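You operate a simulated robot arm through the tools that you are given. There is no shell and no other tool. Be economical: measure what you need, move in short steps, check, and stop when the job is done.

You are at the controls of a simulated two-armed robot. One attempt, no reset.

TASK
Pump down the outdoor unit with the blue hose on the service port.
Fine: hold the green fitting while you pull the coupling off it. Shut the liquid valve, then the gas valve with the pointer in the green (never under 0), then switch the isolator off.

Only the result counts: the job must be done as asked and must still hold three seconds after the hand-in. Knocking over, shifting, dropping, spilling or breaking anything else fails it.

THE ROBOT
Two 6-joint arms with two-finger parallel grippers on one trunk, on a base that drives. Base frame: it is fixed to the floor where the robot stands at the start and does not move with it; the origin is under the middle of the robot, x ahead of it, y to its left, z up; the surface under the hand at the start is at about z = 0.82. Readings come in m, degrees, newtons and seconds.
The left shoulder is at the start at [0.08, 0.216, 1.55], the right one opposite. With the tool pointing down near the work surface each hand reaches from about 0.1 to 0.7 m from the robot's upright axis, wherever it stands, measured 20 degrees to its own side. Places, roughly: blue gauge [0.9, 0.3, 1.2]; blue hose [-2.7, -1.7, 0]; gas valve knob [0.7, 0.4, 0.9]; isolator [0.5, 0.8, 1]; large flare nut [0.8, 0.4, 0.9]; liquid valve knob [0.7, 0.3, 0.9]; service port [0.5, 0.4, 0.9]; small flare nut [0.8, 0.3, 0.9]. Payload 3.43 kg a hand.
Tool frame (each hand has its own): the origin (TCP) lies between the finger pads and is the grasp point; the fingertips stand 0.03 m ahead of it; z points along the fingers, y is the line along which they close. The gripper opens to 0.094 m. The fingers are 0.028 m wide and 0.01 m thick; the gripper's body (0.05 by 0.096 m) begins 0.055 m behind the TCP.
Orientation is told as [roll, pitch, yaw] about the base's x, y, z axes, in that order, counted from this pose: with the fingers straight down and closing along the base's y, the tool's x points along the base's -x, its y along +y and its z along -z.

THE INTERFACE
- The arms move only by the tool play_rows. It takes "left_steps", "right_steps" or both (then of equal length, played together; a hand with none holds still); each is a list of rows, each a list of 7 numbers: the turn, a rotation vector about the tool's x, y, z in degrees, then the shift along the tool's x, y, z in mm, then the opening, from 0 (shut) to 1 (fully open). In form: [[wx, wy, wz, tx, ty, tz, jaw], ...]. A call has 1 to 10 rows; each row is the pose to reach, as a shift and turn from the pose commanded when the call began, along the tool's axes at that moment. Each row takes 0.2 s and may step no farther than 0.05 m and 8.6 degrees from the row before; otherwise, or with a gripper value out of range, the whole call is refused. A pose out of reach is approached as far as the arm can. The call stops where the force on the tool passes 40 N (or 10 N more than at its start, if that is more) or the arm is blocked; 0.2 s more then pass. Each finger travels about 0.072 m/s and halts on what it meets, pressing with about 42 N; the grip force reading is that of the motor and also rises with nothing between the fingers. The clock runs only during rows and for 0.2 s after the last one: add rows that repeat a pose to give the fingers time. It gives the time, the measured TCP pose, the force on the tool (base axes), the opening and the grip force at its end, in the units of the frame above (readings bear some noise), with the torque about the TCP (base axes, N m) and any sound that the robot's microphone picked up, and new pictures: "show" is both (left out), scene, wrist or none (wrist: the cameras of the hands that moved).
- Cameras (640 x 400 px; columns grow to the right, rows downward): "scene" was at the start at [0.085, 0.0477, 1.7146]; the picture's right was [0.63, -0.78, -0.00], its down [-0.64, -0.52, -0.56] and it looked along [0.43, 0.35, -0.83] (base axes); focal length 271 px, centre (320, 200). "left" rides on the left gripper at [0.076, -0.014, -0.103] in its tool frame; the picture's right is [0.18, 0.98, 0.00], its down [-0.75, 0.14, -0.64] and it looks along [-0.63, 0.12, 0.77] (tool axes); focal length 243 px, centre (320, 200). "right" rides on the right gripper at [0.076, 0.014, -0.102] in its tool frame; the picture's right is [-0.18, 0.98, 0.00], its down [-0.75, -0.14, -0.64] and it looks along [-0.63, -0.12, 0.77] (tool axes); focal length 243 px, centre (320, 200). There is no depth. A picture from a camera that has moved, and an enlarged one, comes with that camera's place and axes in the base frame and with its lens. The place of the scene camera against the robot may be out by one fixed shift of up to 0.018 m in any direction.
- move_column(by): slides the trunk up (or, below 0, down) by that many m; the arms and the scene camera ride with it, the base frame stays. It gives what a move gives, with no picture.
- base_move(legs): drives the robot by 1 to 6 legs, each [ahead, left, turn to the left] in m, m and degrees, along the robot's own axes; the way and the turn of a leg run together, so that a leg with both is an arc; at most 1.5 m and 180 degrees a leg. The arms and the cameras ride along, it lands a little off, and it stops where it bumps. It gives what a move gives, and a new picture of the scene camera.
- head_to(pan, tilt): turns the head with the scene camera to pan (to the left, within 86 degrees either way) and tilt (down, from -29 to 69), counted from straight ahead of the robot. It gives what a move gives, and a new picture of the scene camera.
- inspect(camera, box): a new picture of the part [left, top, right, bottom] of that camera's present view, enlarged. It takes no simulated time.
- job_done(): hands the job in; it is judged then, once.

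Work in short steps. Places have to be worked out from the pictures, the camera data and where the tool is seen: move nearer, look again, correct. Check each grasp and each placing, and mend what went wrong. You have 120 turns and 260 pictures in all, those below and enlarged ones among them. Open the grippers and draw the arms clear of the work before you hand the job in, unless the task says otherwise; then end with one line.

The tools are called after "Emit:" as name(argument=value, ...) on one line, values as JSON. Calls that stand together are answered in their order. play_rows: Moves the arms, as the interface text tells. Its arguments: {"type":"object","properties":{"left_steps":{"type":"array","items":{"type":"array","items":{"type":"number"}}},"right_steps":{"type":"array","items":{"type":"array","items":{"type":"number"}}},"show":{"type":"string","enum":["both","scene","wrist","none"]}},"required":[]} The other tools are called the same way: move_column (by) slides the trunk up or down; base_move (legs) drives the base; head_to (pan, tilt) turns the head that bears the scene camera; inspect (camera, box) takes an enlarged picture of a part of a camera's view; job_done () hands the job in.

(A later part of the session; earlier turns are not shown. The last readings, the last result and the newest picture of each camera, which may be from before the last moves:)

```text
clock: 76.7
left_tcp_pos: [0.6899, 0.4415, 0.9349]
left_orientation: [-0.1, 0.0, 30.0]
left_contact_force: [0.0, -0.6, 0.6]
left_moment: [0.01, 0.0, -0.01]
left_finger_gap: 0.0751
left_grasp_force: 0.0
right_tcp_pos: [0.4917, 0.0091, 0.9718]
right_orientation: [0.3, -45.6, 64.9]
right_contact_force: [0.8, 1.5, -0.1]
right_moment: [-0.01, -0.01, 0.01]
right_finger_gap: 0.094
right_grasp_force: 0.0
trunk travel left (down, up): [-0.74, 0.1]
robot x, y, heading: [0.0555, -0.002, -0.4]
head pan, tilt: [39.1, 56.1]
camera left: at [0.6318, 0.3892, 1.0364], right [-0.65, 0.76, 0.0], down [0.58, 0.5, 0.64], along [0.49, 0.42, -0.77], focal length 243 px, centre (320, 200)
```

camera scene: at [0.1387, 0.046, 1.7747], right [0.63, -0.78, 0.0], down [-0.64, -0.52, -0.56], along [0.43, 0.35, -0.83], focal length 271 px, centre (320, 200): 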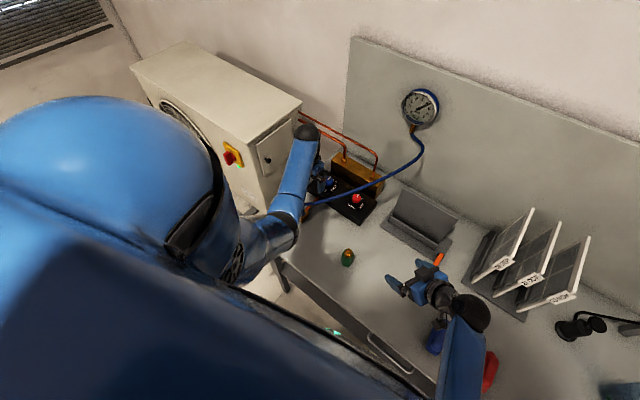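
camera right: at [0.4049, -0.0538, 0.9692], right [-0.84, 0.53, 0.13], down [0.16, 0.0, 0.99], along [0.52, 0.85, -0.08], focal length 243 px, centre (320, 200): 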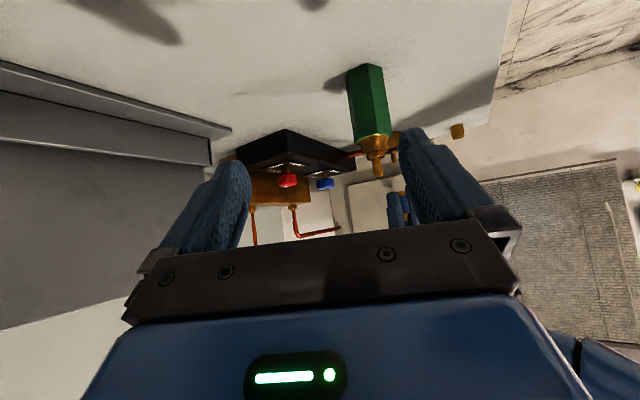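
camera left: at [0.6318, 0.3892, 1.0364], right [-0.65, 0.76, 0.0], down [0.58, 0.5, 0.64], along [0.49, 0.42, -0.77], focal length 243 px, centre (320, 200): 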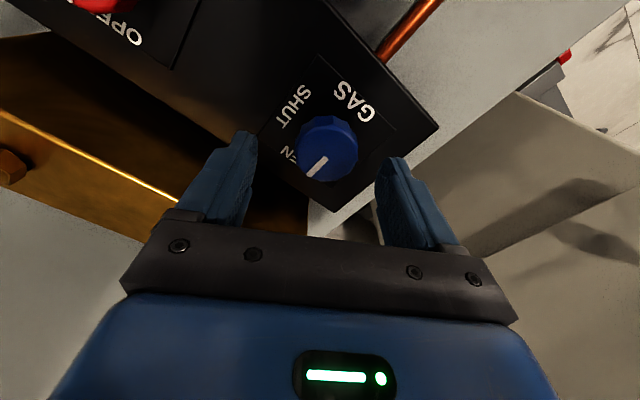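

The arm now reaches. The knob is ~5 mm to the +y_tool side; I correct that, descend to TCP z ≈ 0.905 and check.

Emit:
play_rows(left_steps=[[0, 0, 0, -1, 5, 0, 0.7], [0, 0, 0, -1, 5, 15, 0.7], [0, 0, 0, -1, 5, 28, 0.7], [0, 0, 0, -1, 5, 28, 0.7]], show="wrist")

Emit:
inspect(camera="scene", box=[300, 150, 400, 230])

```text
clock: 77.7
left_tcp_pos: [0.6889, 0.445, 0.9065]
left_orientation: [-0.1, -0.1, 30.0]
left_contact_force: [-0.1, -0.9, 0.1]
left_moment: [0.01, 0.0, -0.02]
left_finger_gap: 0.0658
left_grasp_force: 0.0
right_tcp_pos: [0.4915, 0.0099, 0.9719]
right_orientation: [0.2, -45.6, 64.9]
right_contact_force: [-0.3, 0.7, -0.2]
right_moment: [0.0, -0.01, 0.01]
right_finger_gap: 0.0942
right_grasp_force: 0.0
trunk travel left (down, up): [-0.74, 0.1]
robot x, y, heading: [0.0565, -0.0017, -0.2]
head pan, tilt: [39.1, 56.1]
camera left: at [0.6309, 0.394, 1.0093], right [-0.65, 0.76, 0.0], down [0.58, 0.5, 0.64], along [0.49, 0.42, -0.77], focal length 243 px, centre (320, 200)
```

left: 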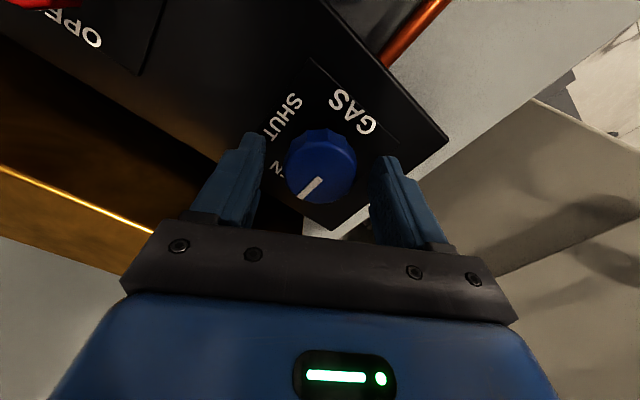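

```text
5.00 times, centred on (350, 190) of scene
camera zoom: at [0.141, 0.0461, 1.6746], right [0.63, -0.78, 0.0], down [-0.65, -0.52, -0.56], along [0.43, 0.35, -0.83], focal length 1354 px, centre (170, 250)
```

zoom: 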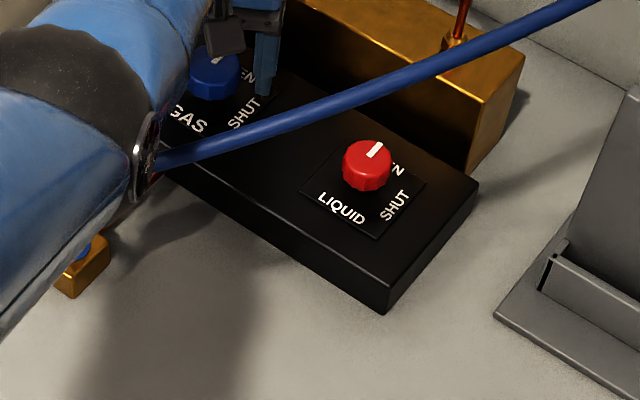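

The gas knob is centred between the fingers, so the pose for it is TCP [0.689, 0.445] at yaw 30°. Without gripping it I lift and go over to the liquid knob, about [0.693, 0.302].

Emit:
play_rows(left_steps=[[0, 0, 0, 0, 0, -25, 0.7], [0, 0, 0, 0, 0, -50, 0.8], [0, 0, 0, 23, -42, -50, 0.8], [0, 0, 0, 46, -84, -50, 0.8], [0, 0, 0, 69, -126, -50, 0.8], [0, 0, 0, 69, -126, -30, 0.8]], show="wrist")

```text
clock: 79.1
left_tcp_pos: [0.6917, 0.3015, 0.9364]
left_orientation: [-0.1, -0.1, 30.0]
left_contact_force: [-0.2, -0.1, 0.0]
left_moment: [0.0, -0.01, 0.01]
left_finger_gap: 0.0752
left_grasp_force: 0.1
right_tcp_pos: [0.4909, 0.0101, 0.9716]
right_orientation: [0.3, -45.7, 65.0]
right_contact_force: [-0.9, 0.0, -0.2]
right_moment: [0.01, -0.03, -0.01]
right_finger_gap: 0.0938
right_grasp_force: 0.0
trunk travel left (down, up): [-0.74, 0.1]
robot x, y, heading: [0.0528, -0.0017, -0.1]
head pan, tilt: [39.1, 56.1]
camera left: at [0.6327, 0.2509, 1.0376], right [-0.65, 0.76, 0.0], down [0.58, 0.5, 0.64], along [0.49, 0.42, -0.77], focal length 243 px, centre (320, 200)
```

left: 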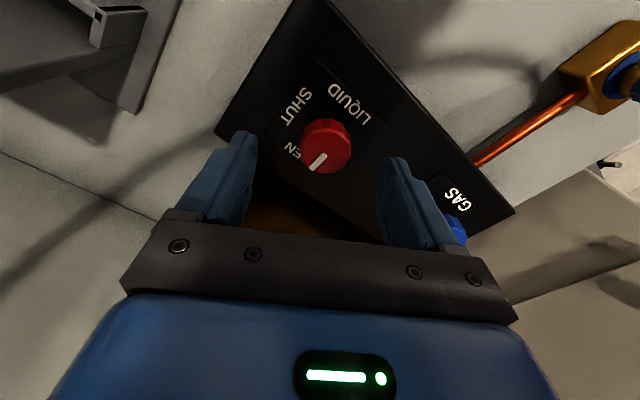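

The liquid knob sits just like the gas knob did. I correct 5 mm, descend around it (tips ≈ 0.870) and close.

Emit:
play_rows(left_steps=[[0, 0, 0, -1, 5, 0, 0.7], [0, 0, 0, -1, 5, 18, 0.7], [0, 0, 0, -1, 5, 36, 0.7], [0, 0, 0, -1, 5, 36, 0.45], [0, 0, 0, -1, 5, 36, 0.2], [0, 0, 0, -1, 5, 36, 0.1], [0, 0, 0, -1, 5, 36, 0.1]], show="wrist")

```text
clock: 80.7
left_tcp_pos: [0.691, 0.3063, 0.9001]
left_orientation: [0.0, -0.3, 29.9]
left_contact_force: [1.2, -2.1, -2.6]
left_moment: [0.46, -0.84, -0.05]
left_finger_gap: 0.0337
left_grasp_force: 44.7
right_tcp_pos: [0.4919, 0.0099, 0.9723]
right_orientation: [0.4, -45.8, 64.8]
right_contact_force: [-0.4, -0.8, -0.3]
right_moment: [0.01, -0.05, 0.02]
right_finger_gap: 0.0938
right_grasp_force: 0.0
trunk travel left (down, up): [-0.74, 0.1]
robot x, y, heading: [0.056, -0.0002, -0.0]
head pan, tilt: [39.1, 56.1]
camera left: at [0.6322, 0.2549, 1.0016], right [-0.65, 0.76, 0.0], down [0.58, 0.5, 0.64], along [0.49, 0.42, -0.77], focal length 243 px, centre (320, 200)
```

left: 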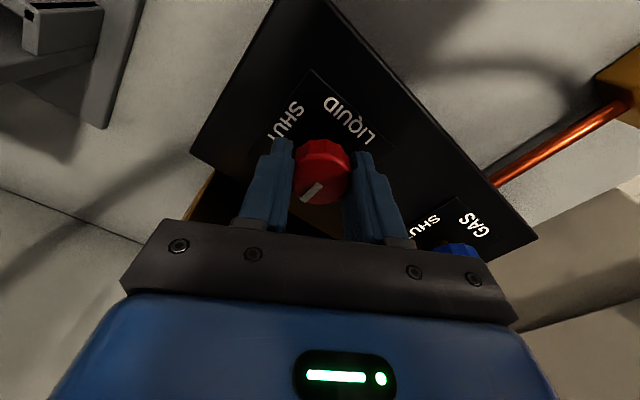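

Firm grip on the liquid knob (34 mm). I turn it clockwise seen from above, +wz.

Emit:
play_rows(left_steps=[[0, 0, 8.5, 0, 0, 0, 0.1], [0, 0, 17, 0, 0, 0, 0.1], [0, 0, 25.5, 0, 0, 0, 0.1], [0, 0, 34, 0, 0, 0, 0.1], [0, 0, 42.5, 0, 0, 0, 0.1], [0, 0, 51, 0, 0, 0, 0.1], [0, 0, 59.5, 0, 0, 0, 0.1], [0, 0, 68, 0, 0, 0, 0.1], [0, 0, 76.5, 0, 0, 0, 0.1], [0, 0, 85, 0, 0, 0, 0.1]], show="wrist")

Emit:
inspect(camera="scene", box=[390, 70, 460, 140])

```text
clock: 82.9
left_tcp_pos: [0.6907, 0.3051, 0.8991]
left_orientation: [0.0, 0.0, -55.3]
left_contact_force: [-0.8, -16.5, -10.4]
left_moment: [-0.96, -0.69, 0.01]
left_finger_gap: 0.0337
left_grasp_force: 45.6
right_tcp_pos: [0.4914, 0.0089, 0.9715]
right_orientation: [0.4, -45.8, 64.7]
right_contact_force: [0.1, -0.5, 0.2]
right_moment: [-0.01, -0.01, -0.03]
right_finger_gap: 0.094
right_grasp_force: 0.1
trunk travel left (down, up): [-0.74, 0.1]
robot x, y, heading: [0.0571, -0.0022, -0.4]
head pan, tilt: [39.1, 56.1]
camera left: at [0.6359, 0.358, 1.0018], right [0.7, 0.71, 0.0], down [0.55, -0.54, 0.64], along [0.46, -0.45, -0.77], focal length 243 px, centre (320, 200)
```

left: 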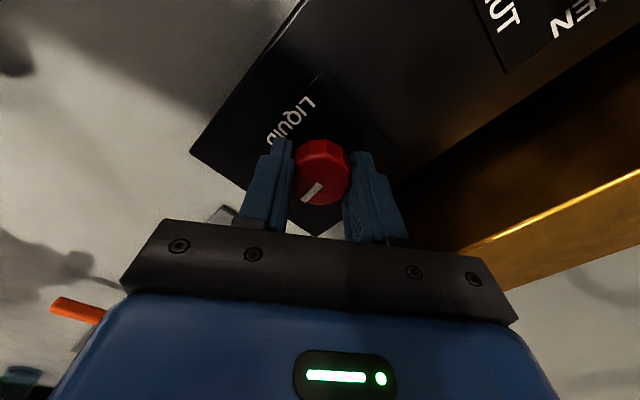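

```text
5.71 times, centred on (425, 105) of scene
camera zoom: at [0.1427, 0.0433, 1.6745], right [0.63, -0.78, 0.0], down [-0.65, -0.52, -0.56], along [0.43, 0.35, -0.83], focal length 1547 px, centre (-280, 743)
```

zoom: 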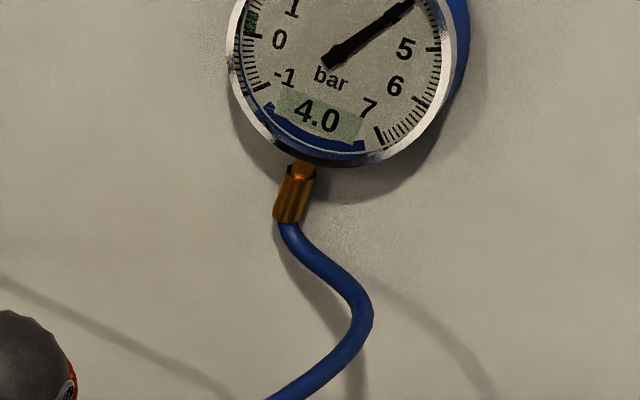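

The knob turned with the hand (≈85°); the gauge shows 4.0. I finish the quarter turn to its stop.

Emit:
play_rows(left_steps=[[0, 0, 5, 0, 0, 0, 0.1], [0, 0, 8, 0, 0, 0, 0.1]], show="none")

Emit:
inspect(camera="scene", box=[390, 70, 460, 140])

Emit:
inspect(camera="left", box=[220, 80, 420, 240])

```text
clock: 83.5
left_tcp_pos: [0.6905, 0.3061, 0.8993]
left_orientation: [-0.1, 0.1, -63.1]
left_contact_force: [-5.0, -20.0, -13.9]
left_moment: [-0.03, -0.05, 0.36]
left_finger_gap: 0.0337
left_grasp_force: 45.6
right_tcp_pos: [0.4928, 0.0068, 0.9715]
right_orientation: [0.5, -45.8, 64.7]
right_contact_force: [-0.4, -0.8, 0.0]
right_moment: [0.0, 0.01, -0.01]
right_finger_gap: 0.094
right_grasp_force: 0.0
trunk travel left (down, up): [-0.74, 0.1]
robot x, y, heading: [0.054, -0.002, -0.1]
head pan, tilt: [39.1, 56.1]
```

```text
5.71 times, centred on (425, 105) of scene
camera zoom: at [0.1426, 0.0428, 1.6745], right [0.63, -0.78, 0.0], down [-0.65, -0.52, -0.56], along [0.43, 0.35, -0.83], focal length 1547 px, centre (-280, 743)
```

zoom: 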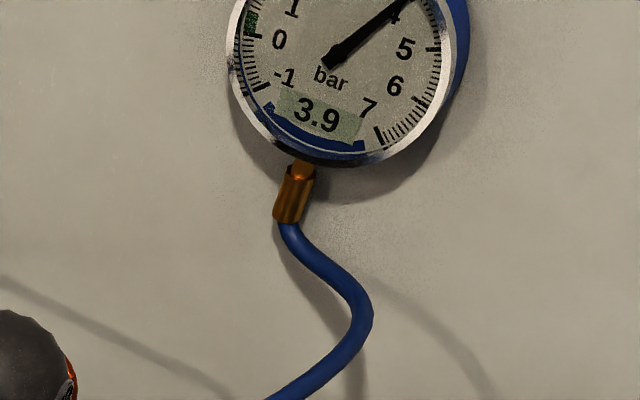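

```text
2.50 times, centred on (320, 160) of left
camera zoom: at [0.6435, 0.3654, 1.002], right [0.79, 0.61, 0.0], down [0.47, -0.61, 0.64], along [0.39, -0.51, -0.77], focal length 606 px, centre (320, 300)
```

zoom: 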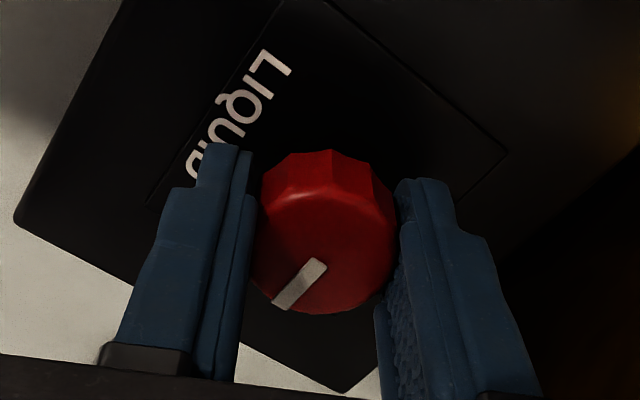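

Torque at the stop and the pointer at SHUT: the liquid valve is closed, and pressure falls at roughly 0.15 bar/s. I release, lift, and begin turning the hand back.

Emit:
play_rows(left_steps=[[0, 0, 0, 0, 0, 0, 0.4], [0, 0, 0, 0, 0, 0, 0.7], [0, 0, 0, 0, 0, -20, 0.8], [0, 0, 0, 0, 0, -40, 0.8], [0, 0, -8.6, 0, 0, -50, 0.8], [0, 0, -17.2, 0, 0, -50, 0.8], [0, 0, -25.8, 0, 0, -50, 0.8], [0, 0, -34.4, 0, 0, -50, 0.8], [0, 0, -43, 0, 0, -50, 0.8]], show="wrist")

Emit:
inspect(camera="scene", box=[390, 70, 460, 140])

```text
clock: 85.5
left_tcp_pos: [0.6905, 0.3065, 0.9502]
left_orientation: [0.0, -0.1, -19.9]
left_contact_force: [-0.1, 0.1, 0.5]
left_moment: [0.01, -0.02, 0.0]
left_finger_gap: 0.0752
left_grasp_force: 0.1
right_tcp_pos: [0.4917, 0.0099, 0.9711]
right_orientation: [0.3, -45.7, 65.0]
right_contact_force: [0.9, 0.5, -0.3]
right_moment: [0.0, -0.02, -0.01]
right_finger_gap: 0.0939
right_grasp_force: 0.1
trunk travel left (down, up): [-0.74, 0.1]
robot x, y, heading: [0.0598, -0.0066, -0.1]
head pan, tilt: [39.1, 56.1]
camera left: at [0.6142, 0.3184, 1.0522], right [0.16, 0.99, 0.0], down [0.75, -0.12, 0.64], along [0.64, -0.1, -0.76], focal length 243 px, centre (320, 200)
```

left: 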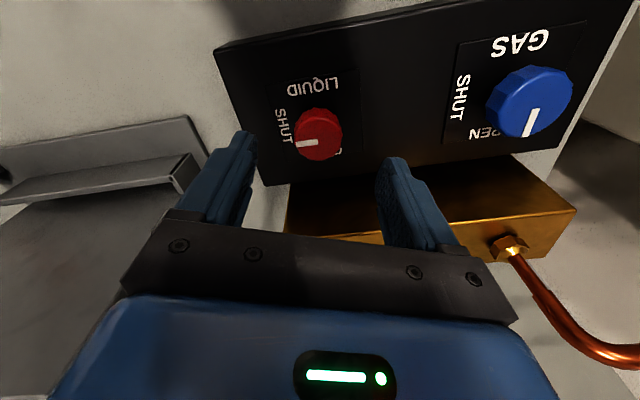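

```text
5.71 times, centred on (425, 105) of scene
camera zoom: at [0.1413, 0.0459, 1.6746], right [0.63, -0.78, 0.0], down [-0.65, -0.52, -0.56], along [0.43, 0.35, -0.83], focal length 1547 px, centre (-280, 743)
```

zoom: 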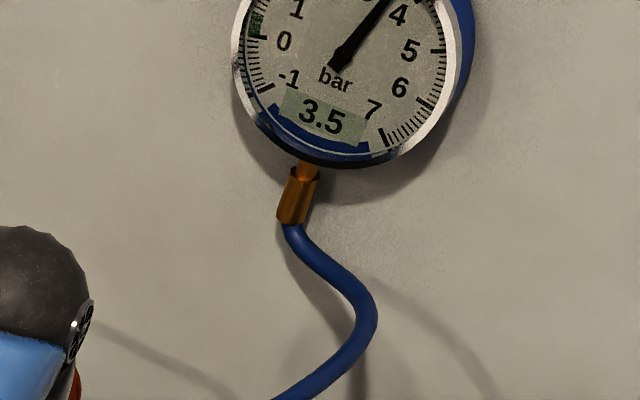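

The liquid pointer is on SHUT; the gauge reads 3.5, falling 0.2 bar/s. I go over to the gas knob, turning back to yaw +30°.

Emit:
play_rows(left_steps=[[0, 0, -8.4, 8, 22, 0, 0.8], [0, 0, -16.8, 16, 44, 0, 0.8], [0, 0, -25, 24, 66, 0, 0.8], [0, 0, -33.5, 32, 88, 0, 0.8], [0, 0, -42, 40, 110, 0, 0.8], [0, 0, -50, 48, 130, 10, 0.8], [0, 0, -50, 48, 130, 20, 0.8]], show="wrist")

```text
clock: 87.1
left_tcp_pos: [0.6912, 0.4477, 0.9289]
left_orientation: [-0.1, 0.0, 30.1]
left_contact_force: [0.1, -0.1, -0.3]
left_moment: [-0.02, -0.02, 0.02]
left_finger_gap: 0.0752
left_grasp_force: 0.0
right_tcp_pos: [0.4924, 0.0108, 0.9725]
right_orientation: [0.4, -45.7, 64.9]
right_contact_force: [1.1, 0.1, 0.2]
right_moment: [-0.01, -0.01, 0.03]
right_finger_gap: 0.0942
right_grasp_force: 0.0
trunk travel left (down, up): [-0.74, 0.1]
robot x, y, heading: [0.0531, 0.0005, -0.1]
head pan, tilt: [39.1, 56.1]
camera left: at [0.6321, 0.3952, 1.0315], right [-0.65, 0.76, 0.0], down [0.58, 0.5, 0.64], along [0.49, 0.42, -0.77], focal length 243 px, centre (320, 200)
```

left: 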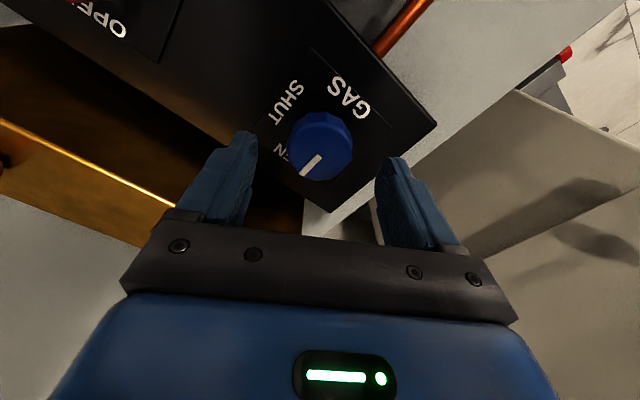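

The gas knob is centred (column 321). I descend around it and close.

Emit:
play_rows(left_steps=[[0, 0, 0, 0, 0, 15, 0.7], [0, 0, 0, 0, 0, 29, 0.7], [0, 0, 0, 0, 0, 29, 0.5], [0, 0, 0, 0, 0, 29, 0.3], [0, 0, 0, 0, 0, 29, 0.2], [0, 0, 0, 0, 0, 29, 0.2]], show="wrist")

Emit:
inspect(camera="scene", box=[390, 70, 460, 140])

```text
clock: 88.5
left_tcp_pos: [0.6913, 0.4474, 0.9005]
left_orientation: [-0.2, -0.1, 30.0]
left_contact_force: [1.8, -0.5, -2.8]
left_moment: [0.45, -0.64, -0.03]
left_finger_gap: 0.0417
left_grasp_force: 45.0
right_tcp_pos: [0.4921, 0.0104, 0.9722]
right_orientation: [0.2, -45.7, 64.9]
right_contact_force: [-0.6, -0.1, 0.4]
right_moment: [0.01, -0.02, 0.02]
right_finger_gap: 0.0945
right_grasp_force: 0.1
trunk travel left (down, up): [-0.74, 0.1]
robot x, y, heading: [0.0574, 0.002, 0.1]
head pan, tilt: [39.1, 56.1]
camera left: at [0.6322, 0.3949, 1.0032], right [-0.65, 0.76, 0.0], down [0.58, 0.5, 0.64], along [0.49, 0.42, -0.77], focal length 243 px, centre (320, 200)
```

left: 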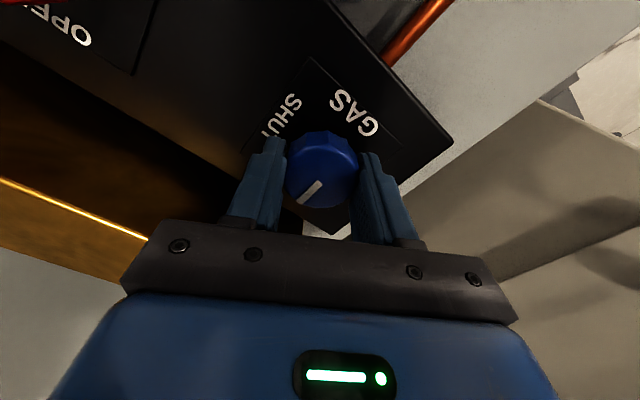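

```text
5.71 times, centred on (425, 105) of scene
camera zoom: at [0.1416, 0.0461, 1.6745], right [0.63, -0.78, 0.0], down [-0.65, -0.52, -0.56], along [0.43, 0.35, -0.83], focal length 1547 px, centre (-280, 743)
```

zoom: 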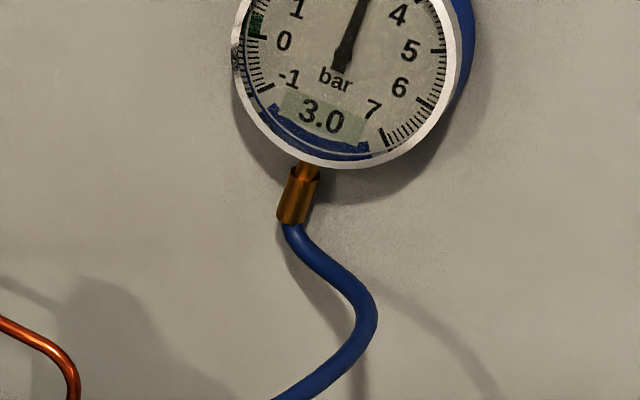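

Gas knob gripped; the gauge reads 3.0. I look closely at the green band while waiting.

Emit:
inspect(camera="scene", box=[400, 85, 445, 130])

Emit:
play_rows(left_steps=[[0, 0, 0, 0, 0, 0, 0.2], [0, 0, 0, 0, 0, 0, 0.2], [0, 0, 0, 0, 0, 0, 0.2], [0, 0, 0, 0, 0, 0, 0.2], [0, 0, 0, 0, 0, 0, 0.2], [0, 0, 0, 0, 0, 0, 0.2], [0, 0, 0, 0, 0, 0, 0.2], [0, 0, 0, 0, 0, 0, 0.2], [0, 0, 0, 0, 0, 0, 0.2], [0, 0, 0, 0, 0, 0, 0.2]], show="none")

Emit:
play_rows(left_steps=[[0, 0, 0, 0, 0, 0, 0.2], [0, 0, 0, 0, 0, 0, 0.2], [0, 0, 0, 0, 0, 0, 0.2], [0, 0, 0, 0, 0, 0, 0.2], [0, 0, 0, 0, 0, 0, 0.2], [0, 0, 0, 0, 0, 0, 0.2], [0, 0, 0, 0, 0, 0, 0.2], [0, 0, 0, 0, 0, 0, 0.2], [0, 0, 0, 0, 0, 0, 0.2], [0, 0, 0, 0, 0, 0, 0.2]], show="none")

Emit:
inspect(camera="scene", box=[400, 85, 445, 130])

```text
8.89 times, centred on (422, 108) of scene
camera zoom: at [0.1416, 0.0461, 1.6745], right [0.63, -0.78, 0.0], down [-0.65, -0.52, -0.56], along [0.43, 0.35, -0.83], focal length 2407 px, centre (-591, 1022)
```

zoom: 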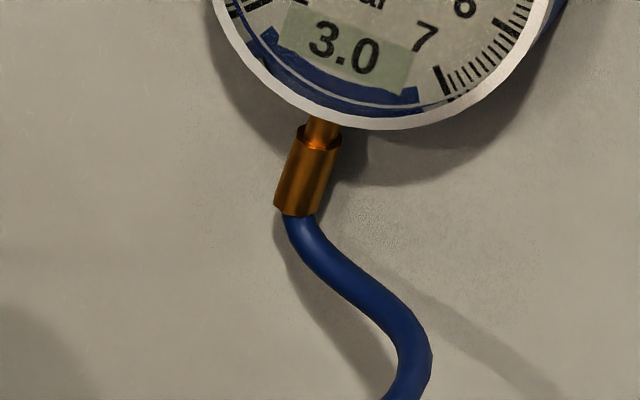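

```text
clock: 90.7
left_tcp_pos: [0.6911, 0.4468, 0.9014]
left_orientation: [-0.1, -0.2, 30.0]
left_contact_force: [1.9, -1.9, -1.4]
left_moment: [0.28, -0.37, -0.07]
left_finger_gap: 0.0413
left_grasp_force: 45.1
right_tcp_pos: [0.491, 0.01, 0.9721]
right_orientation: [0.3, -45.7, 64.9]
right_contact_force: [0.2, 0.5, -0.4]
right_moment: [0.02, 0.0, 0.01]
right_finger_gap: 0.0942
right_grasp_force: 0.0
trunk travel left (down, up): [-0.74, 0.1]
robot x, y, heading: [0.0598, -0.0018, -0.1]
head pan, tilt: [39.1, 56.1]
```

```text
clock: 92.9
left_tcp_pos: [0.6913, 0.4461, 0.8995]
left_orientation: [-0.1, -0.1, 30.0]
left_contact_force: [1.9, -0.3, -1.3]
left_moment: [0.0, 0.4, -0.09]
left_finger_gap: 0.0414
left_grasp_force: 45.0
right_tcp_pos: [0.4915, 0.0098, 0.9724]
right_orientation: [0.3, -45.7, 64.8]
right_contact_force: [-0.5, 0.2, -0.2]
right_moment: [0.0, 0.03, 0.02]
right_finger_gap: 0.0942
right_grasp_force: 0.1
trunk travel left (down, up): [-0.74, 0.1]
robot x, y, heading: [0.0545, -0.0028, -0.1]
head pan, tilt: [39.1, 56.1]
```

```text
8.89 times, centred on (422, 108) of scene
camera zoom: at [0.1418, 0.046, 1.6745], right [0.63, -0.78, 0.0], down [-0.65, -0.52, -0.56], along [0.43, 0.35, -0.83], focal length 2407 px, centre (-591, 1022)
```

zoom: 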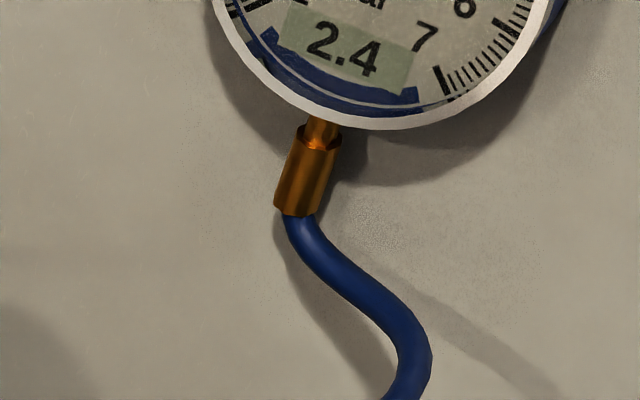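

2.4 bar at 92.9 s, falling about 0.14/s. I view the whole dial and wait on.

Emit:
inspect(camera="scene", box=[400, 62, 445, 107])

Emit:
play_rows(left_steps=[[0, 0, 0, 0, 0, 0, 0.2], [0, 0, 0, 0, 0, 0, 0.2], [0, 0, 0, 0, 0, 0, 0.2], [0, 0, 0, 0, 0, 0, 0.2], [0, 0, 0, 0, 0, 0, 0.2], [0, 0, 0, 0, 0, 0, 0.2], [0, 0, 0, 0, 0, 0, 0.2], [0, 0, 0, 0, 0, 0, 0.2], [0, 0, 0, 0, 0, 0, 0.2], [0, 0, 0, 0, 0, 0, 0.2]], show="none")

Emit:
play_rows(left_steps=[[0, 0, 0, 0, 0, 0, 0.2], [0, 0, 0, 0, 0, 0, 0.2], [0, 0, 0, 0, 0, 0, 0.2], [0, 0, 0, 0, 0, 0, 0.2], [0, 0, 0, 0, 0, 0, 0.2], [0, 0, 0, 0, 0, 0, 0.2], [0, 0, 0, 0, 0, 0, 0.2], [0, 0, 0, 0, 0, 0, 0.2], [0, 0, 0, 0, 0, 0, 0.2], [0, 0, 0, 0, 0, 0, 0.2]], show="none")

Emit:
inspect(camera="scene", box=[400, 62, 445, 107])

```text
8.89 times, centred on (422, 84) of scene
camera zoom: at [0.1418, 0.046, 1.6745], right [0.63, -0.78, 0.0], down [-0.65, -0.52, -0.56], along [0.43, 0.35, -0.83], focal length 2407 px, centre (-591, 1227)
```

zoom: 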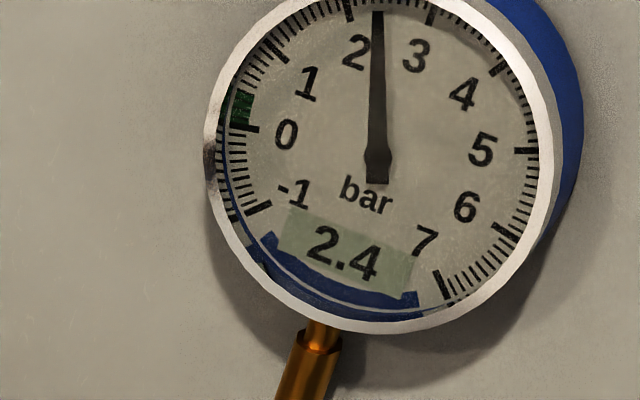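

```text
clock: 95.1
left_tcp_pos: [0.6919, 0.4463, 0.8999]
left_orientation: [0.0, -0.1, 29.9]
left_contact_force: [1.4, -0.7, -0.8]
left_moment: [0.11, 0.12, -0.09]
left_finger_gap: 0.0415
left_grasp_force: 44.7
right_tcp_pos: [0.4906, 0.0093, 0.9717]
right_orientation: [0.4, -45.7, 64.8]
right_contact_force: [0.5, -0.2, 0.3]
right_moment: [0.0, 0.03, 0.04]
right_finger_gap: 0.094
right_grasp_force: 0.2
trunk travel left (down, up): [-0.74, 0.1]
robot x, y, heading: [0.0558, -0.0073, -0.2]
head pan, tilt: [39.1, 56.1]
```

```text
clock: 97.3
left_tcp_pos: [0.6917, 0.446, 0.9011]
left_orientation: [-0.1, -0.1, 30.0]
left_contact_force: [1.8, -1.1, -2.0]
left_moment: [0.16, -0.07, -0.16]
left_finger_gap: 0.0415
left_grasp_force: 44.9
right_tcp_pos: [0.491, 0.0099, 0.9715]
right_orientation: [0.3, -45.6, 64.8]
right_contact_force: [0.2, -0.3, -0.5]
right_moment: [0.0, 0.03, 0.02]
right_finger_gap: 0.0941
right_grasp_force: 0.0
trunk travel left (down, up): [-0.74, 0.1]
robot x, y, heading: [0.0565, 0.0014, -0.2]
head pan, tilt: [39.1, 56.1]
```

```text
8.89 times, centred on (422, 84) of scene
camera zoom: at [0.1418, 0.046, 1.6745], right [0.63, -0.78, 0.0], down [-0.65, -0.52, -0.56], along [0.43, 0.35, -0.83], focal length 2407 px, centre (-591, 1227)
```

zoom: 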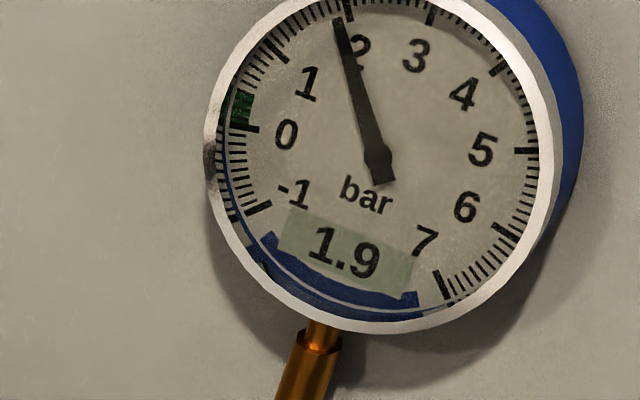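

The green band spans 0 to about 0.45. The decay is slowing (0.115 bar/s at 1.9); I expect ≈0.3 near 122 s. I wait ~11 s more.

Emit:
play_rows(left_steps=[[0, 0, 0, 0, 0, 0, 0.2], [0, 0, 0, 0, 0, 0, 0.2], [0, 0, 0, 0, 0, 0, 0.2], [0, 0, 0, 0, 0, 0, 0.2], [0, 0, 0, 0, 0, 0, 0.2], [0, 0, 0, 0, 0, 0, 0.2], [0, 0, 0, 0, 0, 0, 0.2], [0, 0, 0, 0, 0, 0, 0.2], [0, 0, 0, 0, 0, 0, 0.2], [0, 0, 0, 0, 0, 0, 0.2]], show="none")

Emit:
play_rows(left_steps=[[0, 0, 0, 0, 0, 0, 0.2], [0, 0, 0, 0, 0, 0, 0.2], [0, 0, 0, 0, 0, 0, 0.2], [0, 0, 0, 0, 0, 0, 0.2], [0, 0, 0, 0, 0, 0, 0.2], [0, 0, 0, 0, 0, 0, 0.2], [0, 0, 0, 0, 0, 0, 0.2], [0, 0, 0, 0, 0, 0, 0.2], [0, 0, 0, 0, 0, 0, 0.2], [0, 0, 0, 0, 0, 0, 0.2]], show="none")

Emit:
play_rows(left_steps=[[0, 0, 0, 0, 0, 0, 0.2], [0, 0, 0, 0, 0, 0, 0.2], [0, 0, 0, 0, 0, 0, 0.2], [0, 0, 0, 0, 0, 0, 0.2], [0, 0, 0, 0, 0, 0, 0.2], [0, 0, 0, 0, 0, 0, 0.2], [0, 0, 0, 0, 0, 0, 0.2], [0, 0, 0, 0, 0, 0, 0.2], [0, 0, 0, 0, 0, 0, 0.2], [0, 0, 0, 0, 0, 0, 0.2]], show="none")

Emit:
play_rows(left_steps=[[0, 0, 0, 0, 0, 0, 0.2], [0, 0, 0, 0, 0, 0, 0.2], [0, 0, 0, 0, 0, 0, 0.2], [0, 0, 0, 0, 0, 0, 0.2], [0, 0, 0, 0, 0, 0, 0.2], [0, 0, 0, 0, 0, 0, 0.2], [0, 0, 0, 0, 0, 0, 0.2], [0, 0, 0, 0, 0, 0, 0.2], [0, 0, 0, 0, 0, 0, 0.2], [0, 0, 0, 0, 0, 0, 0.2]], show="none")

Emit:
inspect(camera="scene", box=[400, 62, 445, 107])

```text
clock: 99.5
left_tcp_pos: [0.6905, 0.446, 0.9002]
left_orientation: [-0.1, -0.1, 30.0]
left_contact_force: [2.1, -1.4, -1.1]
left_moment: [0.1, 0.09, -0.17]
left_finger_gap: 0.0415
left_grasp_force: 44.8
right_tcp_pos: [0.491, 0.0106, 0.9714]
right_orientation: [0.3, -45.7, 64.8]
right_contact_force: [-0.3, 0.3, 0.4]
right_moment: [0.0, -0.03, 0.0]
right_finger_gap: 0.0938
right_grasp_force: 0.1
trunk travel left (down, up): [-0.74, 0.1]
robot x, y, heading: [0.0525, -0.003, -0.0]
head pan, tilt: [39.1, 56.1]
```

```text
clock: 101.7
left_tcp_pos: [0.691, 0.4473, 0.9011]
left_orientation: [-0.1, -0.1, 30.0]
left_contact_force: [2.2, -1.7, -1.9]
left_moment: [0.13, 0.11, -0.21]
left_finger_gap: 0.0414
left_grasp_force: 44.7
right_tcp_pos: [0.4904, 0.0101, 0.9719]
right_orientation: [0.3, -45.7, 64.9]
right_contact_force: [0.5, 0.5, -0.7]
right_moment: [0.02, -0.01, 0.04]
right_finger_gap: 0.0939
right_grasp_force: 0.0
trunk travel left (down, up): [-0.74, 0.1]
robot x, y, heading: [0.0556, -0.0018, -0.1]
head pan, tilt: [39.1, 56.1]
```

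```text
clock: 103.9
left_tcp_pos: [0.6909, 0.4465, 0.9019]
left_orientation: [-0.1, -0.1, 30.0]
left_contact_force: [0.7, -1.1, -2.3]
left_moment: [0.15, 0.04, -0.2]
left_finger_gap: 0.0417
left_grasp_force: 45.2
right_tcp_pos: [0.4912, 0.0098, 0.9716]
right_orientation: [0.4, -45.7, 64.8]
right_contact_force: [1.0, -0.2, 0.7]
right_moment: [0.0, 0.0, 0.04]
right_finger_gap: 0.0939
right_grasp_force: 0.1
trunk travel left (down, up): [-0.74, 0.1]
robot x, y, heading: [0.058, -0.0021, 0.1]
head pan, tilt: [39.1, 56.1]
```

```text
clock: 106.1
left_tcp_pos: [0.6912, 0.4457, 0.9008]
left_orientation: [-0.1, -0.1, 30.0]
left_contact_force: [1.8, -1.0, -1.0]
left_moment: [0.1, 0.06, -0.21]
left_finger_gap: 0.0414
left_grasp_force: 45.1
right_tcp_pos: [0.4915, 0.0105, 0.9718]
right_orientation: [0.3, -45.7, 64.8]
right_contact_force: [-0.8, 0.9, 0.3]
right_moment: [-0.03, -0.01, -0.01]
right_finger_gap: 0.0939
right_grasp_force: 0.0
trunk travel left (down, up): [-0.74, 0.1]
robot x, y, heading: [0.0563, -0.003, 0.1]
head pan, tilt: [39.1, 56.1]
```

```text
8.89 times, centred on (422, 84) of scene
camera zoom: at [0.1418, 0.046, 1.6745], right [0.63, -0.78, 0.0], down [-0.65, -0.52, -0.56], along [0.43, 0.35, -0.83], focal length 2407 px, centre (-591, 1227)
```

zoom: 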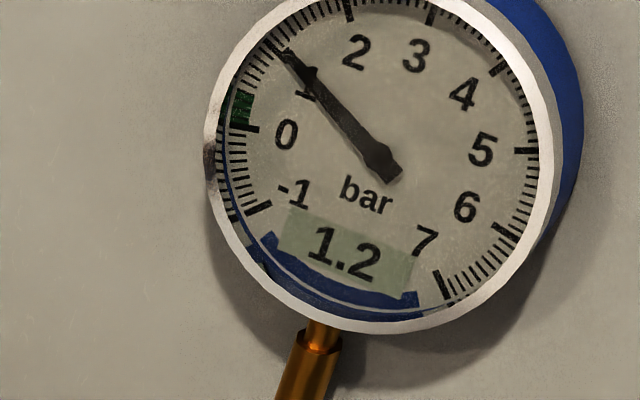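

1.2 bar at 106.1 s, on the predicted curve. I wait another ~9 s.

Emit:
play_rows(left_steps=[[0, 0, 0, 0, 0, 0, 0.2], [0, 0, 0, 0, 0, 0, 0.2], [0, 0, 0, 0, 0, 0, 0.2], [0, 0, 0, 0, 0, 0, 0.2], [0, 0, 0, 0, 0, 0, 0.2], [0, 0, 0, 0, 0, 0, 0.2], [0, 0, 0, 0, 0, 0, 0.2], [0, 0, 0, 0, 0, 0, 0.2], [0, 0, 0, 0, 0, 0, 0.2], [0, 0, 0, 0, 0, 0, 0.2]], show="none")

Emit:
play_rows(left_steps=[[0, 0, 0, 0, 0, 0, 0.2], [0, 0, 0, 0, 0, 0, 0.2], [0, 0, 0, 0, 0, 0, 0.2], [0, 0, 0, 0, 0, 0, 0.2], [0, 0, 0, 0, 0, 0, 0.2], [0, 0, 0, 0, 0, 0, 0.2], [0, 0, 0, 0, 0, 0, 0.2], [0, 0, 0, 0, 0, 0, 0.2], [0, 0, 0, 0, 0, 0, 0.2], [0, 0, 0, 0, 0, 0, 0.2]], show="none")

Emit:
play_rows(left_steps=[[0, 0, 0, 0, 0, 0, 0.2], [0, 0, 0, 0, 0, 0, 0.2], [0, 0, 0, 0, 0, 0, 0.2], [0, 0, 0, 0, 0, 0, 0.2], [0, 0, 0, 0, 0, 0, 0.2], [0, 0, 0, 0, 0, 0, 0.2], [0, 0, 0, 0, 0, 0, 0.2], [0, 0, 0, 0, 0, 0, 0.2], [0, 0, 0, 0, 0, 0, 0.2], [0, 0, 0, 0, 0, 0, 0.2]], show="none")

Emit:
inspect(camera="scene", box=[400, 62, 445, 107])

```text
clock: 108.3
left_tcp_pos: [0.6907, 0.4472, 0.9004]
left_orientation: [-0.1, -0.1, 30.0]
left_contact_force: [0.8, -1.0, -2.4]
left_moment: [0.14, 0.02, -0.24]
left_finger_gap: 0.0415
left_grasp_force: 45.0
right_tcp_pos: [0.491, 0.0095, 0.9709]
right_orientation: [0.3, -45.7, 64.8]
right_contact_force: [-0.1, -0.7, -0.3]
right_moment: [0.0, -0.01, 0.02]
right_finger_gap: 0.094
right_grasp_force: 0.1
trunk travel left (down, up): [-0.74, 0.1]
robot x, y, heading: [0.0544, -0.0032, -0.1]
head pan, tilt: [39.1, 56.1]
```

```text
clock: 110.5
left_tcp_pos: [0.6912, 0.4464, 0.9008]
left_orientation: [-0.1, -0.2, 30.1]
left_contact_force: [1.3, -1.7, -1.4]
left_moment: [0.18, 0.04, -0.24]
left_finger_gap: 0.0419
left_grasp_force: 45.2
right_tcp_pos: [0.4919, 0.0089, 0.9717]
right_orientation: [0.3, -45.8, 64.8]
right_contact_force: [-0.2, -0.9, 0.3]
right_moment: [-0.03, 0.02, 0.0]
right_finger_gap: 0.0942
right_grasp_force: 0.0
trunk travel left (down, up): [-0.74, 0.1]
robot x, y, heading: [0.0548, -0.0024, -0.2]
head pan, tilt: [39.1, 56.1]
```

```text
clock: 112.7
left_tcp_pos: [0.6906, 0.4469, 0.9005]
left_orientation: [-0.1, -0.1, 30.0]
left_contact_force: [0.8, -1.0, -1.4]
left_moment: [0.1, 0.05, -0.27]
left_finger_gap: 0.0418
left_grasp_force: 45.4
right_tcp_pos: [0.4916, 0.0106, 0.9712]
right_orientation: [0.3, -45.8, 64.7]
right_contact_force: [1.0, 0.0, 0.6]
right_moment: [0.03, 0.0, -0.02]
right_finger_gap: 0.094
right_grasp_force: 0.1
trunk travel left (down, up): [-0.74, 0.1]
robot x, y, heading: [0.0567, -0.0018, 0.2]
head pan, tilt: [39.1, 56.1]
```

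```text
8.89 times, centred on (422, 84) of scene
camera zoom: at [0.1418, 0.046, 1.6745], right [0.63, -0.78, 0.0], down [-0.65, -0.52, -0.56], along [0.43, 0.35, -0.83], focal length 2407 px, centre (-591, 1227)
```

zoom: 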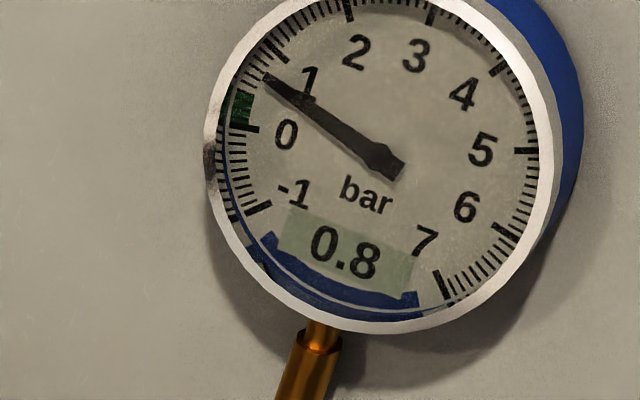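

0.8 bar at 112.7 s (≈0.055/s). I wait another 6.6 s and check.

Emit:
play_rows(left_steps=[[0, 0, 0, 0, 0, 0, 0.2], [0, 0, 0, 0, 0, 0, 0.2], [0, 0, 0, 0, 0, 0, 0.2], [0, 0, 0, 0, 0, 0, 0.2], [0, 0, 0, 0, 0, 0, 0.2], [0, 0, 0, 0, 0, 0, 0.2], [0, 0, 0, 0, 0, 0, 0.2], [0, 0, 0, 0, 0, 0, 0.2], [0, 0, 0, 0, 0, 0, 0.2], [0, 0, 0, 0, 0, 0, 0.2]], show="none")

Emit:
play_rows(left_steps=[[0, 0, 0, 0, 0, 0, 0.2], [0, 0, 0, 0, 0, 0, 0.2], [0, 0, 0, 0, 0, 0, 0.2], [0, 0, 0, 0, 0, 0, 0.2], [0, 0, 0, 0, 0, 0, 0.2], [0, 0, 0, 0, 0, 0, 0.2], [0, 0, 0, 0, 0, 0, 0.2], [0, 0, 0, 0, 0, 0, 0.2], [0, 0, 0, 0, 0, 0, 0.2], [0, 0, 0, 0, 0, 0, 0.2]], show="none")

Emit:
play_rows(left_steps=[[0, 0, 0, 0, 0, 0, 0.2], [0, 0, 0, 0, 0, 0, 0.2], [0, 0, 0, 0, 0, 0, 0.2], [0, 0, 0, 0, 0, 0, 0.2], [0, 0, 0, 0, 0, 0, 0.2], [0, 0, 0, 0, 0, 0, 0.2], [0, 0, 0, 0, 0, 0, 0.2], [0, 0, 0, 0, 0, 0, 0.2], [0, 0, 0, 0, 0, 0, 0.2], [0, 0, 0, 0, 0, 0, 0.2]], show="none")

Emit:
inspect(camera="scene", box=[400, 62, 445, 107])

```text
clock: 114.9
left_tcp_pos: [0.6915, 0.4473, 0.9002]
left_orientation: [-0.2, -0.1, 30.0]
left_contact_force: [2.2, -0.8, -1.3]
left_moment: [0.11, 0.09, -0.21]
left_finger_gap: 0.0413
left_grasp_force: 44.7
right_tcp_pos: [0.4909, 0.009, 0.9716]
right_orientation: [0.3, -45.7, 64.8]
right_contact_force: [0.3, 0.5, -1.0]
right_moment: [0.01, -0.01, -0.02]
right_finger_gap: 0.094
right_grasp_force: 0.1
trunk travel left (down, up): [-0.74, 0.1]
robot x, y, heading: [0.054, 0.0017, -0.2]
head pan, tilt: [39.1, 56.1]
```

```text
clock: 117.1
left_tcp_pos: [0.6907, 0.4457, 0.9016]
left_orientation: [0.0, -0.1, 29.9]
left_contact_force: [1.9, -1.2, -0.6]
left_moment: [0.15, 0.08, -0.25]
left_finger_gap: 0.0418
left_grasp_force: 45.6
right_tcp_pos: [0.4913, 0.0095, 0.9719]
right_orientation: [0.3, -45.7, 64.9]
right_contact_force: [0.0, -0.4, -0.6]
right_moment: [-0.01, 0.02, 0.0]
right_finger_gap: 0.0939
right_grasp_force: 0.1
trunk travel left (down, up): [-0.74, 0.1]
robot x, y, heading: [0.0569, 0.0002, -0.2]
head pan, tilt: [39.1, 56.1]
```

```text
clock: 119.3
left_tcp_pos: [0.6913, 0.4473, 0.9015]
left_orientation: [-0.2, -0.1, 30.0]
left_contact_force: [1.9, -0.6, -2.5]
left_moment: [0.13, 0.07, -0.23]
left_finger_gap: 0.0418
left_grasp_force: 44.8
right_tcp_pos: [0.4919, 0.0094, 0.9713]
right_orientation: [0.4, -45.7, 64.8]
right_contact_force: [0.9, 0.2, -0.5]
right_moment: [-0.03, 0.0, 0.04]
right_finger_gap: 0.0939
right_grasp_force: 0.0
trunk travel left (down, up): [-0.74, 0.1]
robot x, y, heading: [0.061, -0.0053, 0.1]
head pan, tilt: [39.1, 56.1]
```

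```text
8.89 times, centred on (422, 84) of scene
camera zoom: at [0.1418, 0.046, 1.6745], right [0.63, -0.78, 0.0], down [-0.65, -0.52, -0.56], along [0.43, 0.35, -0.83], focal length 2407 px, centre (-591, 1227)
```

zoom: 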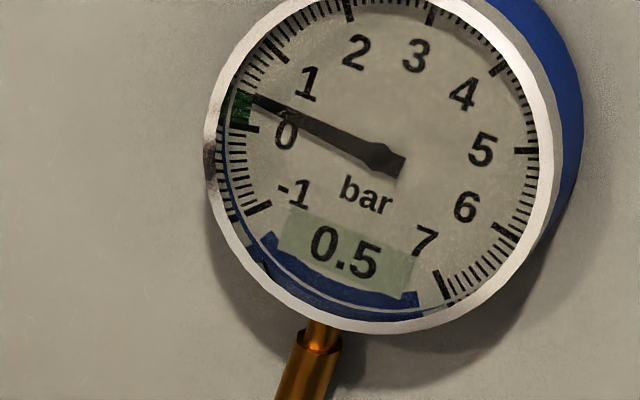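

0.5 bar, at the top edge of the green. I wait 4.4 s more to be well inside it.

Emit:
play_rows(left_steps=[[0, 0, 0, 0, 0, 0, 0.2], [0, 0, 0, 0, 0, 0, 0.2], [0, 0, 0, 0, 0, 0, 0.2], [0, 0, 0, 0, 0, 0, 0.2], [0, 0, 0, 0, 0, 0, 0.2], [0, 0, 0, 0, 0, 0, 0.2], [0, 0, 0, 0, 0, 0, 0.2], [0, 0, 0, 0, 0, 0, 0.2], [0, 0, 0, 0, 0, 0, 0.2], [0, 0, 0, 0, 0, 0, 0.2]], show="none")

Emit:
play_rows(left_steps=[[0, 0, 0, 0, 0, 0, 0.2], [0, 0, 0, 0, 0, 0, 0.2], [0, 0, 0, 0, 0, 0, 0.2], [0, 0, 0, 0, 0, 0, 0.2], [0, 0, 0, 0, 0, 0, 0.2], [0, 0, 0, 0, 0, 0, 0.2], [0, 0, 0, 0, 0, 0, 0.2], [0, 0, 0, 0, 0, 0, 0.2], [0, 0, 0, 0, 0, 0, 0.2], [0, 0, 0, 0, 0, 0, 0.2]], show="none")

Emit:
inspect(camera="scene", box=[400, 62, 445, 107])

```text
clock: 121.5
left_tcp_pos: [0.6899, 0.4465, 0.9006]
left_orientation: [-0.1, 0.0, 30.0]
left_contact_force: [1.2, -0.9, -1.6]
left_moment: [0.12, 0.06, -0.24]
left_finger_gap: 0.0417
left_grasp_force: 44.9
right_tcp_pos: [0.4897, 0.0104, 0.9708]
right_orientation: [0.3, -45.8, 64.9]
right_contact_force: [-0.4, 0.3, 0.4]
right_moment: [0.0, -0.03, 0.02]
right_finger_gap: 0.0942
right_grasp_force: 0.0
trunk travel left (down, up): [-0.74, 0.1]
robot x, y, heading: [0.0528, -0.0029, 0.0]
head pan, tilt: [39.1, 56.1]
```

```text
clock: 123.7
left_tcp_pos: [0.6907, 0.4453, 0.9015]
left_orientation: [-0.1, -0.1, 29.9]
left_contact_force: [0.7, -2.0, -1.0]
left_moment: [0.12, 0.04, -0.25]
left_finger_gap: 0.0416
left_grasp_force: 45.3
right_tcp_pos: [0.492, 0.0098, 0.972]
right_orientation: [0.3, -45.7, 64.8]
right_contact_force: [0.5, -0.5, 0.1]
right_moment: [-0.01, 0.01, -0.01]
right_finger_gap: 0.094
right_grasp_force: 0.0
trunk travel left (down, up): [-0.74, 0.1]
robot x, y, heading: [0.0559, -0.0009, -0.2]
head pan, tilt: [39.1, 56.1]
```

```text
8.89 times, centred on (422, 84) of scene
camera zoom: at [0.1418, 0.046, 1.6745], right [0.63, -0.78, 0.0], down [-0.65, -0.52, -0.56], along [0.43, 0.35, -0.83], focal length 2407 px, centre (-591, 1227)
```

zoom: 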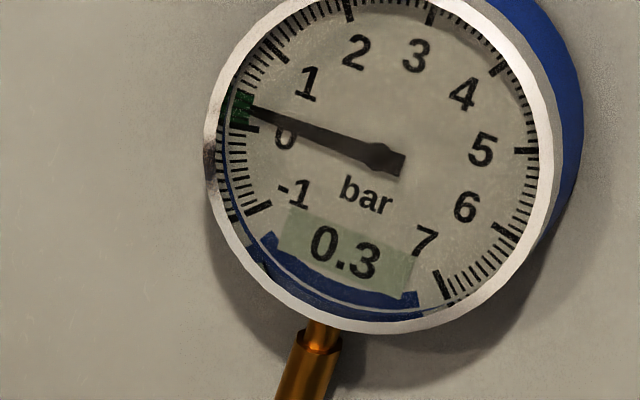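

0.3 bar, in the middle of the green. I shut the gas valve now with a clockwise quarter turn.

Emit:
play_rows(left_steps=[[0, 0, 8.6, 0, 0, 0, 0.1], [0, 0, 17.2, 0, 0, 0, 0.1], [0, 0, 25.8, 0, 0, 0, 0.1], [0, 0, 34.4, 0, 0, 0, 0.1], [0, 0, 43, 0, 0, 0, 0.1], [0, 0, 51.6, 0, 0, 0, 0.1], [0, 0, 60.2, 0, 0, 0, 0.1], [0, 0, 68.8, 0, 0, 0, 0.1], [0, 0, 77.4, 0, 0, 0, 0.1], [0, 0, 86, 0, 0, 0, 0.1]], show="none")

Emit:
play_rows(left_steps=[[0, 0, 5, 0, 0, 0, 0.1], [0, 0, 7, 0, 0, 0, 0.1]], show="wrist")

Emit:
inspect(camera="scene", box=[400, 62, 445, 107])

```text
clock: 125.9
left_tcp_pos: [0.6901, 0.4445, 0.9014]
left_orientation: [-0.1, -0.2, -56.2]
left_contact_force: [0.3, -5.9, -2.7]
left_moment: [-1.21, -0.55, 0.01]
left_finger_gap: 0.0415
left_grasp_force: 45.0
right_tcp_pos: [0.4917, 0.0095, 0.9722]
right_orientation: [0.4, -45.8, 64.8]
right_contact_force: [0.8, -0.2, -0.9]
right_moment: [0.0, 0.02, -0.01]
right_finger_gap: 0.0943
right_grasp_force: 0.1
trunk travel left (down, up): [-0.74, 0.1]
robot x, y, heading: [0.0606, -0.0018, -0.4]
head pan, tilt: [39.1, 56.1]
```

```text
clock: 126.5
left_tcp_pos: [0.6896, 0.4444, 0.9011]
left_orientation: [0.1, 0.1, -63.1]
left_contact_force: [-0.8, -5.6, -0.9]
left_moment: [-0.22, 0.5, 0.49]
left_finger_gap: 0.0412
left_grasp_force: 44.6
right_tcp_pos: [0.4913, 0.0097, 0.9709]
right_orientation: [0.3, -45.8, 65.0]
right_contact_force: [0.2, 1.1, -0.3]
right_moment: [0.01, 0.02, 0.0]
right_finger_gap: 0.0942
right_grasp_force: 0.1
trunk travel left (down, up): [-0.74, 0.1]
robot x, y, heading: [0.0578, -0.0042, 0.0]
head pan, tilt: [39.1, 56.1]
camera left: at [0.6431, 0.5054, 1.0034], right [0.79, 0.61, 0.0], down [0.47, -0.61, 0.64], along [0.39, -0.51, -0.77], focal length 243 px, centre (320, 200)
```

left: 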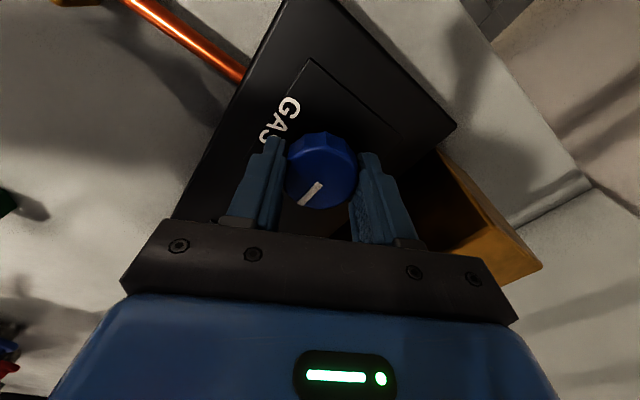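

```text
8.89 times, centred on (422, 84) of scene
camera zoom: at [0.1414, 0.0452, 1.6746], right [0.63, -0.78, 0.0], down [-0.65, -0.52, -0.56], along [0.43, 0.35, -0.83], focal length 2407 px, centre (-591, 1227)
```

zoom: 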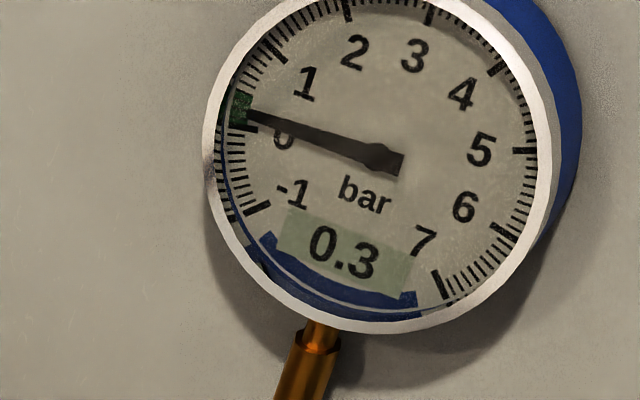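

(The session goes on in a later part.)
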